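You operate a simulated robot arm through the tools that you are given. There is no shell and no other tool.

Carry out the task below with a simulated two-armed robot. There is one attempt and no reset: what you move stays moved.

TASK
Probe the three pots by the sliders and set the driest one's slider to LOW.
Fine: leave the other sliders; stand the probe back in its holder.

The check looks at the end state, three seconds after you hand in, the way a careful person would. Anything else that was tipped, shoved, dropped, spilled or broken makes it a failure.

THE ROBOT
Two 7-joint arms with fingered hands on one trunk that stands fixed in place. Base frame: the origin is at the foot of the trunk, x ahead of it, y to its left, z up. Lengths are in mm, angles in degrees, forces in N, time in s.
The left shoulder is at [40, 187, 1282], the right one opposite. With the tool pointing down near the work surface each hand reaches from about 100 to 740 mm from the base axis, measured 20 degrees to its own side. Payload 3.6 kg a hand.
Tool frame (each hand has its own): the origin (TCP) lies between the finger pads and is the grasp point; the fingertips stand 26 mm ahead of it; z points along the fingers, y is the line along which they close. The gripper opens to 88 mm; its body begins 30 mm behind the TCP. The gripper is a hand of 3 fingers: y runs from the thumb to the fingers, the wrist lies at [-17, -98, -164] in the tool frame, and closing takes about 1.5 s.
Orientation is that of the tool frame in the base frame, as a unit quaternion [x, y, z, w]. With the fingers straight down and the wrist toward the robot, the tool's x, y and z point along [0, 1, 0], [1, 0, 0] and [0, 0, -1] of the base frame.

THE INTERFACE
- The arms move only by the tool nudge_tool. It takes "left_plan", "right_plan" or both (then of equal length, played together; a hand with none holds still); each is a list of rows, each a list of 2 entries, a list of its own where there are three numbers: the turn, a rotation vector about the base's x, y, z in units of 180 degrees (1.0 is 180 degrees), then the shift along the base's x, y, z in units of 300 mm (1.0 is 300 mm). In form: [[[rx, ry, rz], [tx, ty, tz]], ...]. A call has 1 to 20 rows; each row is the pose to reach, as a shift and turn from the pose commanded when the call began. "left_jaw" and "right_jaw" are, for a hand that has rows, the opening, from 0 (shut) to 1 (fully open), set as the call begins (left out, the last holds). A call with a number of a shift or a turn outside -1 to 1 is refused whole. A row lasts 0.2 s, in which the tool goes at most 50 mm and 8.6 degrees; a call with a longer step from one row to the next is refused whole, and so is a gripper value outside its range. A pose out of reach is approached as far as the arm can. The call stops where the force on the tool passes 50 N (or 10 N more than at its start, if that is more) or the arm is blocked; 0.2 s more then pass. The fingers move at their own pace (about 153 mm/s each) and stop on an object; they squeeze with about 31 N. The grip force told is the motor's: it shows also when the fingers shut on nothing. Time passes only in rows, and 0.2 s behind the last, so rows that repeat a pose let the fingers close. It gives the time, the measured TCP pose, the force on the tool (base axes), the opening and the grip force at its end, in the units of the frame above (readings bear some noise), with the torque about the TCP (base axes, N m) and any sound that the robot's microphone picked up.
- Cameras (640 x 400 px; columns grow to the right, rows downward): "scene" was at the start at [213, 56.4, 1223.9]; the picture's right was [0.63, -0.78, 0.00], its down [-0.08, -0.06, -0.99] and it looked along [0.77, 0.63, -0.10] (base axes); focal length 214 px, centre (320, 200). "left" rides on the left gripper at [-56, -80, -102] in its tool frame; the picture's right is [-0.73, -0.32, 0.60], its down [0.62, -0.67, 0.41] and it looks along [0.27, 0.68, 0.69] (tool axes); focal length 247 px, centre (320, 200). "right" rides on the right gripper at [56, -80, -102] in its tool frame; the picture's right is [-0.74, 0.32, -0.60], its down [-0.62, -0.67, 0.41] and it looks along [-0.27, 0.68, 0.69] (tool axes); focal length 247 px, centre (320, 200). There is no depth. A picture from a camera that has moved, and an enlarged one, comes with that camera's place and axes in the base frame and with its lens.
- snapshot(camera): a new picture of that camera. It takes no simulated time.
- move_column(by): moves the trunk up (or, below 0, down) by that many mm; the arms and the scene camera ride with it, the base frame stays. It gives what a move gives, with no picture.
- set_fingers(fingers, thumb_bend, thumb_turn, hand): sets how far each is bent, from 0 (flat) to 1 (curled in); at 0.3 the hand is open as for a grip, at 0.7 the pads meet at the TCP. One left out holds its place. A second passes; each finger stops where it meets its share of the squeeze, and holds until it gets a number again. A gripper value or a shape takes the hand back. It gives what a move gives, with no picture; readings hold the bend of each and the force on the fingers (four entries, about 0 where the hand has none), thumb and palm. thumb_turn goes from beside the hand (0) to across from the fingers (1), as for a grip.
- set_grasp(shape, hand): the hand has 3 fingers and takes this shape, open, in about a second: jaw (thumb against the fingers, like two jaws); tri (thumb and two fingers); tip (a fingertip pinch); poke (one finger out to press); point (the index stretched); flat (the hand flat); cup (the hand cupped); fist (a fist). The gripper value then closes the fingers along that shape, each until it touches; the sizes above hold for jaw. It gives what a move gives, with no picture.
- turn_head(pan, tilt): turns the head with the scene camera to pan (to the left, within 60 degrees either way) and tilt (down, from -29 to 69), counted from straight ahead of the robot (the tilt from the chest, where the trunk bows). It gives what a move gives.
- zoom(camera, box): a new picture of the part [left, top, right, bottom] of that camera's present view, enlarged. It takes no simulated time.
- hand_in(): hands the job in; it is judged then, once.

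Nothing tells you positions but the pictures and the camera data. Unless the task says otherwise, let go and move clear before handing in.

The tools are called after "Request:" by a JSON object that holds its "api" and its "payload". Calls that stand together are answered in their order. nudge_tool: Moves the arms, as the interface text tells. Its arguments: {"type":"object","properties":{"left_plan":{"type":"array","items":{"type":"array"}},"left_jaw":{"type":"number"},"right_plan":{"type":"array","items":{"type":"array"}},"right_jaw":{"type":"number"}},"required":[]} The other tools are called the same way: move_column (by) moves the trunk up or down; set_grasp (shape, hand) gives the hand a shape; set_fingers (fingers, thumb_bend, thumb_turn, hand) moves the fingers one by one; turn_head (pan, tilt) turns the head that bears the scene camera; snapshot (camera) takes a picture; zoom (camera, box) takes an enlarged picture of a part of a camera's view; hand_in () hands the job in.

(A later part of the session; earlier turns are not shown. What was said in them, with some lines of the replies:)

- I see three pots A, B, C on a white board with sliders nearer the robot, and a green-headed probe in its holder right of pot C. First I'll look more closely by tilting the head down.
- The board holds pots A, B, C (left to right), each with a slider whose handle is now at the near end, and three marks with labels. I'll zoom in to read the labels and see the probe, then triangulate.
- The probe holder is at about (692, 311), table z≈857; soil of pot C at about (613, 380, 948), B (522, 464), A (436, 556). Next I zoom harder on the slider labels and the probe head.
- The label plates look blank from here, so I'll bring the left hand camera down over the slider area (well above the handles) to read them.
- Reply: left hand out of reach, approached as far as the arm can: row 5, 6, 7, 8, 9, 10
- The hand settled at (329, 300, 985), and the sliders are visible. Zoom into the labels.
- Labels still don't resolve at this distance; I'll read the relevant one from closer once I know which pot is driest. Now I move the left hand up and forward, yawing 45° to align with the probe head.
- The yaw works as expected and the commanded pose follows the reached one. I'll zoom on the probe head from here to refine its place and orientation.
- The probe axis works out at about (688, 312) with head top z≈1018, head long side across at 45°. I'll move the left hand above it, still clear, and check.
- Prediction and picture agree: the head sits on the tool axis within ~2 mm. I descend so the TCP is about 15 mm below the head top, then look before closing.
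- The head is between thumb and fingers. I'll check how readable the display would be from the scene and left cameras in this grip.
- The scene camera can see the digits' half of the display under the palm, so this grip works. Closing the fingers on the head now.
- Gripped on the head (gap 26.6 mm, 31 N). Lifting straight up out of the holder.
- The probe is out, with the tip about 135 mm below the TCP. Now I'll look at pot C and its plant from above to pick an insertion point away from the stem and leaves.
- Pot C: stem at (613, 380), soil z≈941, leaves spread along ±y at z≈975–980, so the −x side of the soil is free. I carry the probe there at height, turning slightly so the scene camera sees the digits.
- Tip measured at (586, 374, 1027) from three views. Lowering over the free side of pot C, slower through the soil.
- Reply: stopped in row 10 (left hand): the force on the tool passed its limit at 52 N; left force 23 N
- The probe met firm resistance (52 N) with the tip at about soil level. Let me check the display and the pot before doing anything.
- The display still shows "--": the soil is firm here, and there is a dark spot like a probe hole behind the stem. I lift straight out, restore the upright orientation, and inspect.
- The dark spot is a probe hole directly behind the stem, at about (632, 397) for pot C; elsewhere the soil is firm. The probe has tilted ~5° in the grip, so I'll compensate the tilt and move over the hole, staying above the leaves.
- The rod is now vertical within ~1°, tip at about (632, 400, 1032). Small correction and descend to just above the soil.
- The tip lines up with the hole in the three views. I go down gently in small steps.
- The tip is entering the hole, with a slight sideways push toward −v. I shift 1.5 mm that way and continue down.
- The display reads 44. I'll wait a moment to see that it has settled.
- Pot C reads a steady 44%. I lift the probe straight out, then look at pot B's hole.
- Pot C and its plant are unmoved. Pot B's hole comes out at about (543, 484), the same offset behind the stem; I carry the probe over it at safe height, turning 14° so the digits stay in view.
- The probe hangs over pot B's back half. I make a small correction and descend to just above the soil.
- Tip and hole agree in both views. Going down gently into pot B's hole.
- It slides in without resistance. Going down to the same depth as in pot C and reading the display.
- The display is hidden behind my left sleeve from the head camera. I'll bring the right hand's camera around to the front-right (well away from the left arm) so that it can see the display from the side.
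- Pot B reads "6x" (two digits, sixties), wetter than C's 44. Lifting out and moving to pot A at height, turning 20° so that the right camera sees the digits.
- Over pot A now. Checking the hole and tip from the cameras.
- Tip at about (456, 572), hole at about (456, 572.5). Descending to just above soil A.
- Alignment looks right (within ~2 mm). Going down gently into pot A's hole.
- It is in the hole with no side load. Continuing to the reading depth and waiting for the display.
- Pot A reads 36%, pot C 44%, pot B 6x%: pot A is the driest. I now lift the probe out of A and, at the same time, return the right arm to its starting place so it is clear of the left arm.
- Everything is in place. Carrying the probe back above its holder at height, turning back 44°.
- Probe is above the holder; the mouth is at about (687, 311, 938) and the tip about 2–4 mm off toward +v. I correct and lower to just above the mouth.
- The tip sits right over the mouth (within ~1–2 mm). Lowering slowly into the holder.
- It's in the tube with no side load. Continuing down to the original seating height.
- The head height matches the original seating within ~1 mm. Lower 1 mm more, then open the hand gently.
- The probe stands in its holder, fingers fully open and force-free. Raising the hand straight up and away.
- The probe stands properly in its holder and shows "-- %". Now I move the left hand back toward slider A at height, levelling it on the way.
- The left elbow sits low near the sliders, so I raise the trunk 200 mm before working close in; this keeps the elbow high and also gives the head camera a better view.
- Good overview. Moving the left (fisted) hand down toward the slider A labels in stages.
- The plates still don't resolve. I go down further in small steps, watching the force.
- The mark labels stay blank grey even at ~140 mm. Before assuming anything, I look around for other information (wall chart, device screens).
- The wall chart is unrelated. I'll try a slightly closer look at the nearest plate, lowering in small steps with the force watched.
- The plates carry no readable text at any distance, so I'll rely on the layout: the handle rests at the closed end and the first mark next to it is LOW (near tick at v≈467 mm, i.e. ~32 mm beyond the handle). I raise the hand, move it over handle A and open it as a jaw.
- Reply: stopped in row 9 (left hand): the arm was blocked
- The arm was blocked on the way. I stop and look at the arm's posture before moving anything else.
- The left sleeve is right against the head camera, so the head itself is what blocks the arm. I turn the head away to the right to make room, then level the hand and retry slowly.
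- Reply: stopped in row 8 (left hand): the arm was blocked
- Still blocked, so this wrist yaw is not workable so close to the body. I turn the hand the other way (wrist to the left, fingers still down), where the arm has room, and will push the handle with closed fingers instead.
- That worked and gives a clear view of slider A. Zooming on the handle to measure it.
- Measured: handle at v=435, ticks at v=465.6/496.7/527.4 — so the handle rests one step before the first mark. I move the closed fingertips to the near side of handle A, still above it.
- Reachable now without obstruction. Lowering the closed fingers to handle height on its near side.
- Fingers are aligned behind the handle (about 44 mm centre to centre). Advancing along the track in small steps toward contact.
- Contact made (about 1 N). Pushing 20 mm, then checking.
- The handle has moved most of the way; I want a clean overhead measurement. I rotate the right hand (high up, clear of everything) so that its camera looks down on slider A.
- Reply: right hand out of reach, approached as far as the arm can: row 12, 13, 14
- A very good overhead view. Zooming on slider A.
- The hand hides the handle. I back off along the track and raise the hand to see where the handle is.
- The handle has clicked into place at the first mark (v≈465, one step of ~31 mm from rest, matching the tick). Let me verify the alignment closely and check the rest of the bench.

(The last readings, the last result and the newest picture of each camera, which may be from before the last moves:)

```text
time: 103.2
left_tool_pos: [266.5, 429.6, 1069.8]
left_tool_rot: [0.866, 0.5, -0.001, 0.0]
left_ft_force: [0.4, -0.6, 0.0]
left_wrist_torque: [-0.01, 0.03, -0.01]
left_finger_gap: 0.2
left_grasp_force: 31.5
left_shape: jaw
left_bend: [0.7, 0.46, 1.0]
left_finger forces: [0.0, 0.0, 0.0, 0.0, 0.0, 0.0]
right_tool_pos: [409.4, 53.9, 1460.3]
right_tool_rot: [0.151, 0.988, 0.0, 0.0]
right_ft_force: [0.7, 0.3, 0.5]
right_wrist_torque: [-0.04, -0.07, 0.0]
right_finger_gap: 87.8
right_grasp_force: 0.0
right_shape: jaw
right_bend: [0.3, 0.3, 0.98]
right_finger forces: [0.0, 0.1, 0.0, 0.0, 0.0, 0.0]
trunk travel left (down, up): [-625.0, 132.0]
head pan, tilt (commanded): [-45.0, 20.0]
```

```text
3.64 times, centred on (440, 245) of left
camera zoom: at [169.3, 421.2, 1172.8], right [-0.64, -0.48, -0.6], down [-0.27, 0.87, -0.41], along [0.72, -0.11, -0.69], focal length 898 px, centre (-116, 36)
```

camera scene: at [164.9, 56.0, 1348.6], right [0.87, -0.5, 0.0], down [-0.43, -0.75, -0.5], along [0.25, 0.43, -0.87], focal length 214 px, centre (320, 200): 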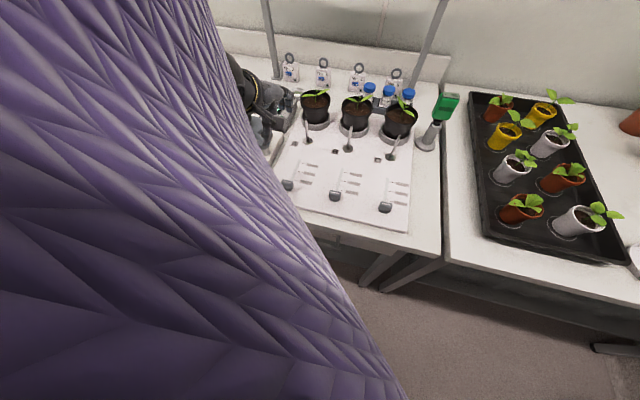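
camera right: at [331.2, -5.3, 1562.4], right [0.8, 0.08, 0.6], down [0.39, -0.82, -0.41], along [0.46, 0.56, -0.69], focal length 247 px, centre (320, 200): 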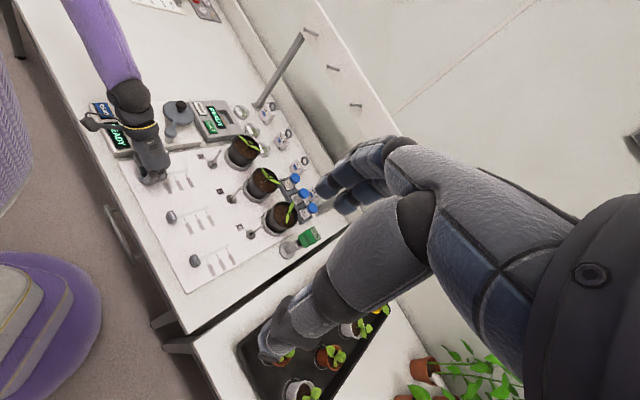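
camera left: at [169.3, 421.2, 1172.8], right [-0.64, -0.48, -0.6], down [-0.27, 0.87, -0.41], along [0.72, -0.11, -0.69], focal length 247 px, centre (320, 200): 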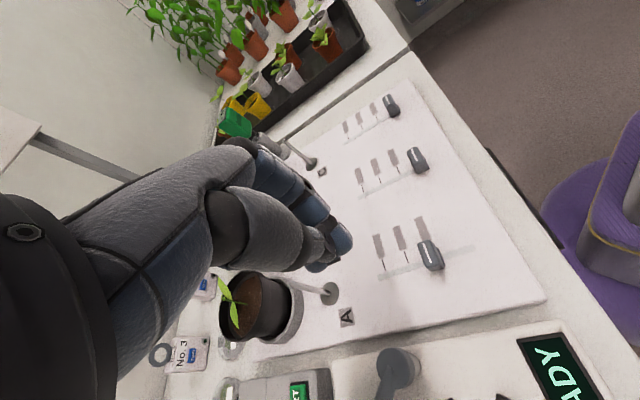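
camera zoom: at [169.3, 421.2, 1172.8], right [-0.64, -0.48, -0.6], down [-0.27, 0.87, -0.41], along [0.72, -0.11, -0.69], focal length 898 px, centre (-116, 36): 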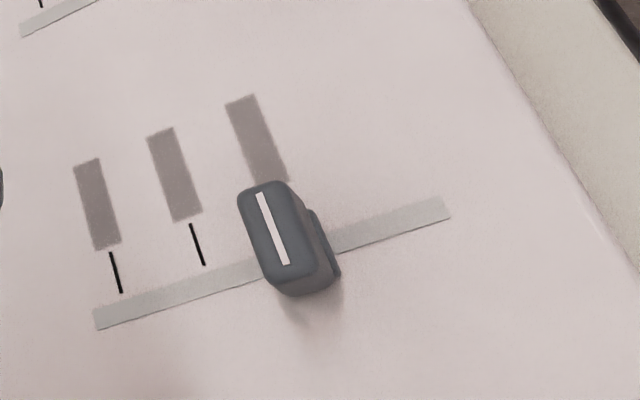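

Slider A's stripe sits at v=465.1, exactly on the first tick. I raise the left hand well clear, open it, and take a final look at everything.

Request:
{"api": "nudge_tool", "payload": {"left_plan": [[[0, 0, 0], [0.03, 0.01, 0.1]], [[0, 0, 0], [0.07, 0.02, 0.2]], [[0, 0, 0], [0.12, 0.03, 0.3]], [[0, 0, 0], [0.17, 0.04, 0.4]], [[0, 0, 0], [0.22, 0.05, 0.5]], [[0, 0, 0], [0.27, 0.06, 0.6]], [[0, 0, 0], [0.27, 0.06, 0.7]], [[0, 0, 0], [0.27, 0.06, 0.75]], [[0, 0, 0], [0.27, 0.06, 0.75]], [[0, 0, 0], [0.27, 0.06, 0.75]]], "left_jaw": 1}}

Request:
{"api": "snapshot", "payload": {"camera": "right"}}

Request:
{"api": "zoom", "payload": {"camera": "right", "box": [130, 90, 330, 290]}}

Request:
{"api": "zoom", "payload": {"camera": "right", "box": [255, 190, 345, 270]}}

```text
time: 105.5
left_tool_pos: [348.7, 449.2, 1296.3]
left_tool_rot: [0.866, 0.5, -0.001, 0.0]
left_ft_force: [0.5, 0.2, -1.1]
left_wrist_torque: [-0.01, 0.01, 0.0]
left_finger_gap: 87.7
left_grasp_force: 0.2
left_shape: jaw
left_bend: [0.3, 0.3, 0.98]
left_finger forces: [0.0, 0.0, 0.1, 0.1, 0.0, 0.0]
right_tool_pos: [408.5, 53.7, 1458.8]
right_tool_rot: [0.152, 0.988, 0.0, 0.0]
right_ft_force: [-0.1, 0.2, -0.1]
right_wrist_torque: [-0.01, -0.01, 0.01]
right_finger_gap: 87.8
right_grasp_force: 0.1
right_shape: jaw
right_bend: [0.3, 0.3, 0.98]
right_finger forces: [0.1, 0.0, 0.0, 0.0, 0.0, 0.0]
trunk travel left (down, up): [-625.0, 132.0]
head pan, tilt (commanded): [-45.0, 20.0]
```

```text
taken
camera right: at [331.0, -5.4, 1562.5], right [0.8, 0.08, 0.6], down [0.39, -0.82, -0.41], along [0.46, 0.56, -0.69], focal length 247 px, centre (320, 200)
```

right: 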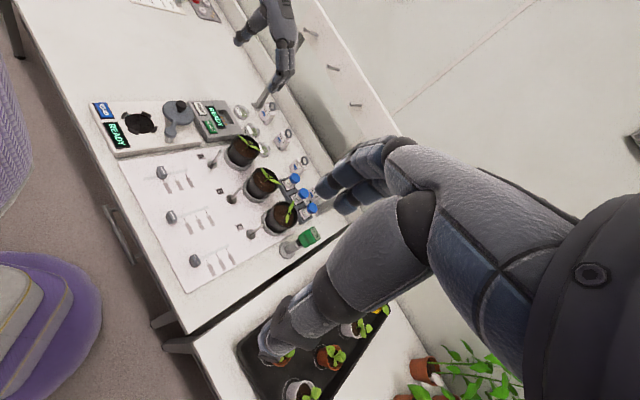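

```text
2.00 times, centred on (230, 190) of right
camera zoom: at [331.0, -5.4, 1562.5], right [0.8, 0.08, 0.6], down [0.39, -0.82, -0.41], along [0.46, 0.56, -0.69], focal length 494 px, centre (500, 220)
```

zoom: 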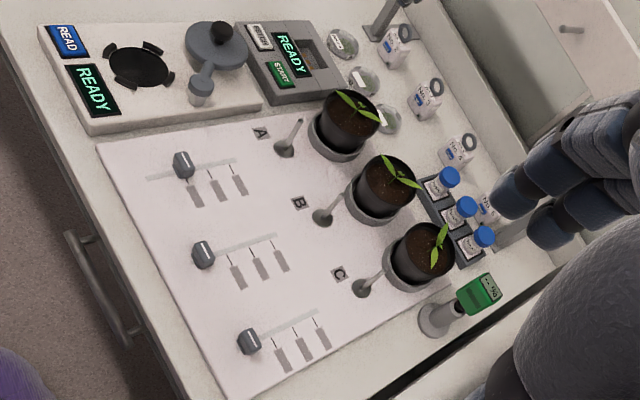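

```text
5.00 times, centred on (300, 230) of right
camera zoom: at [331.0, -5.4, 1562.5], right [0.8, 0.08, 0.6], down [0.39, -0.82, -0.41], along [0.46, 0.56, -0.69], focal length 1235 px, centre (420, 50)
```

zoom: 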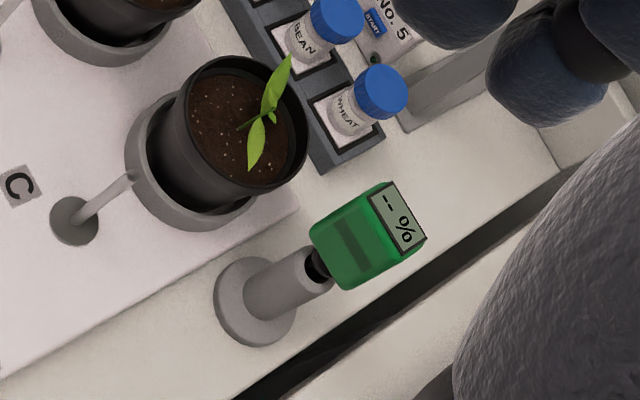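

Request:
{"api": "zoom", "payload": {"camera": "right", "box": [155, 160, 205, 200]}}

Request:
{"api": "turn_head", "payload": {"pan": 30, "tilt": 48}}

Request:
{"api": "snapshot", "payload": {"camera": "scene"}}

Request:
{"api": "zoom", "payload": {"camera": "scene", "box": [140, 120, 380, 290]}}

```text
10.00 times, centred on (180, 180) of right
camera zoom: at [331.0, -5.4, 1562.5], right [0.8, 0.08, 0.6], down [0.39, -0.82, -0.41], along [0.46, 0.56, -0.69], focal length 2470 px, centre (1720, 400)
```

zoom: 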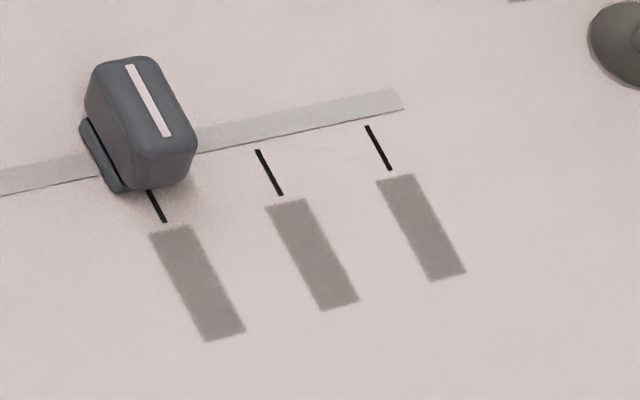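

```text
time: 106.9
left_tool_pos: [350.0, 450.8, 1295.8]
left_tool_rot: [0.865, 0.501, -0.002, -0.001]
left_ft_force: [-0.8, -0.7, 0.8]
left_wrist_torque: [0.0, -0.02, 0.0]
left_finger_gap: 88.0
left_grasp_force: 0.1
left_shape: jaw
left_bend: [0.3, 0.3, 0.98]
left_finger forces: [0.0, 0.0, 0.1, 0.0, 0.0, 0.0]
right_tool_pos: [409.0, 54.2, 1460.9]
right_tool_rot: [0.152, 0.988, -0.001, 0.0]
right_ft_force: [-0.4, 0.6, -0.4]
right_wrist_torque: [0.0, -0.01, 0.04]
right_finger_gap: 88.2
right_grasp_force: 0.0
right_shape: jaw
right_bend: [0.3, 0.3, 0.98]
right_finger forces: [0.0, 0.0, 0.0, 0.1, 0.0, 0.0]
trunk travel left (down, up): [-625.0, 132.0]
head pan, tilt (commanded): [30.0, 48.0]
```

```text
taken
camera scene: at [199.8, 37.7, 1363.9], right [0.5, -0.87, 0.0], down [-0.64, -0.37, -0.67], along [0.58, 0.33, -0.74], focal length 214 px, centre (320, 200)
```

scene: 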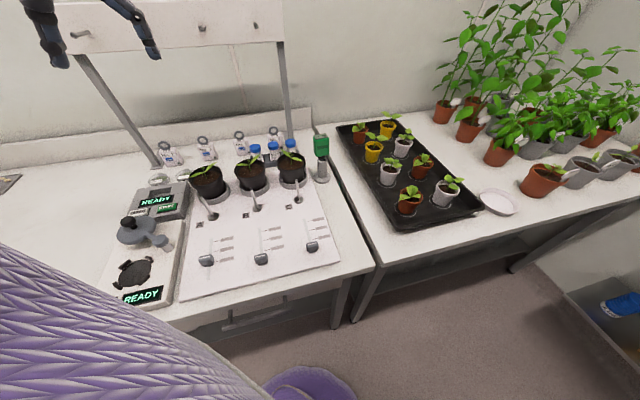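

```text
2.35 times, centred on (260, 205) of scene
camera zoom: at [199.8, 37.7, 1363.9], right [0.5, -0.87, 0.0], down [-0.64, -0.37, -0.67], along [0.58, 0.33, -0.74], focal length 505 px, centre (461, 188)
```

zoom: 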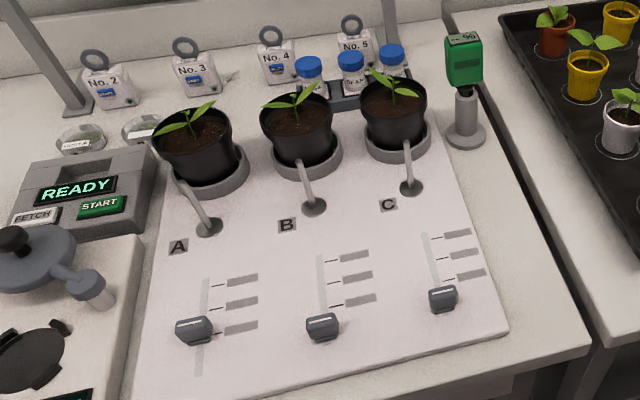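

The bench checks out. The probe is in its holder, the pots and plants are unmoved, and sliders B and C are still at rest. Slider A is on the first mark up from the closed end, for the driest pot (A 36%, C 44%, B in the sixties with its second digit hidden). The mark labels were blank at every distance I tried, so taking that first mark as LOW is my inference, not something I read. Both hands are empty and clear, so I'm handing in.

Request:
{"api": "hand_in", "payload": {}}

```text
The job is handed in.
```

I probed all three pots, and pot A was the driest, so I moved its slider from its resting position to the first mark. I took that mark to be LOW, but I couldn't confirm it. The label plates beside the slider marks looked blank in every view, even from about 125 mm. I chose the first mark because it is the next step up from the end where all three sliders started.

| Pot | Reading |
|---|---|
| A | 36% |
| B | in the sixties (second digit hidden behind the thumb) |
| C | 44% |

- **Slider A:** the pointer line on its handle is level with the first mark, to within about 1 mm.
- **Other sliders:** B and C were not touched.
- **Probe:** it is standing back in its holder and shows "-- %" again.
- **First try in pot C:** I pressed the probe onto firm soil with about 52 N before finding the proper probe hole behind the stem. The pot and plant did not move, and I saw no mark.
- **Left arm:** it was blocked twice near slider A, most likely by the robot's own body. I saw no sign that it touched anything on the bench.

In the last pictures nothing else on the bench had moved, and both hands were empty and clear.
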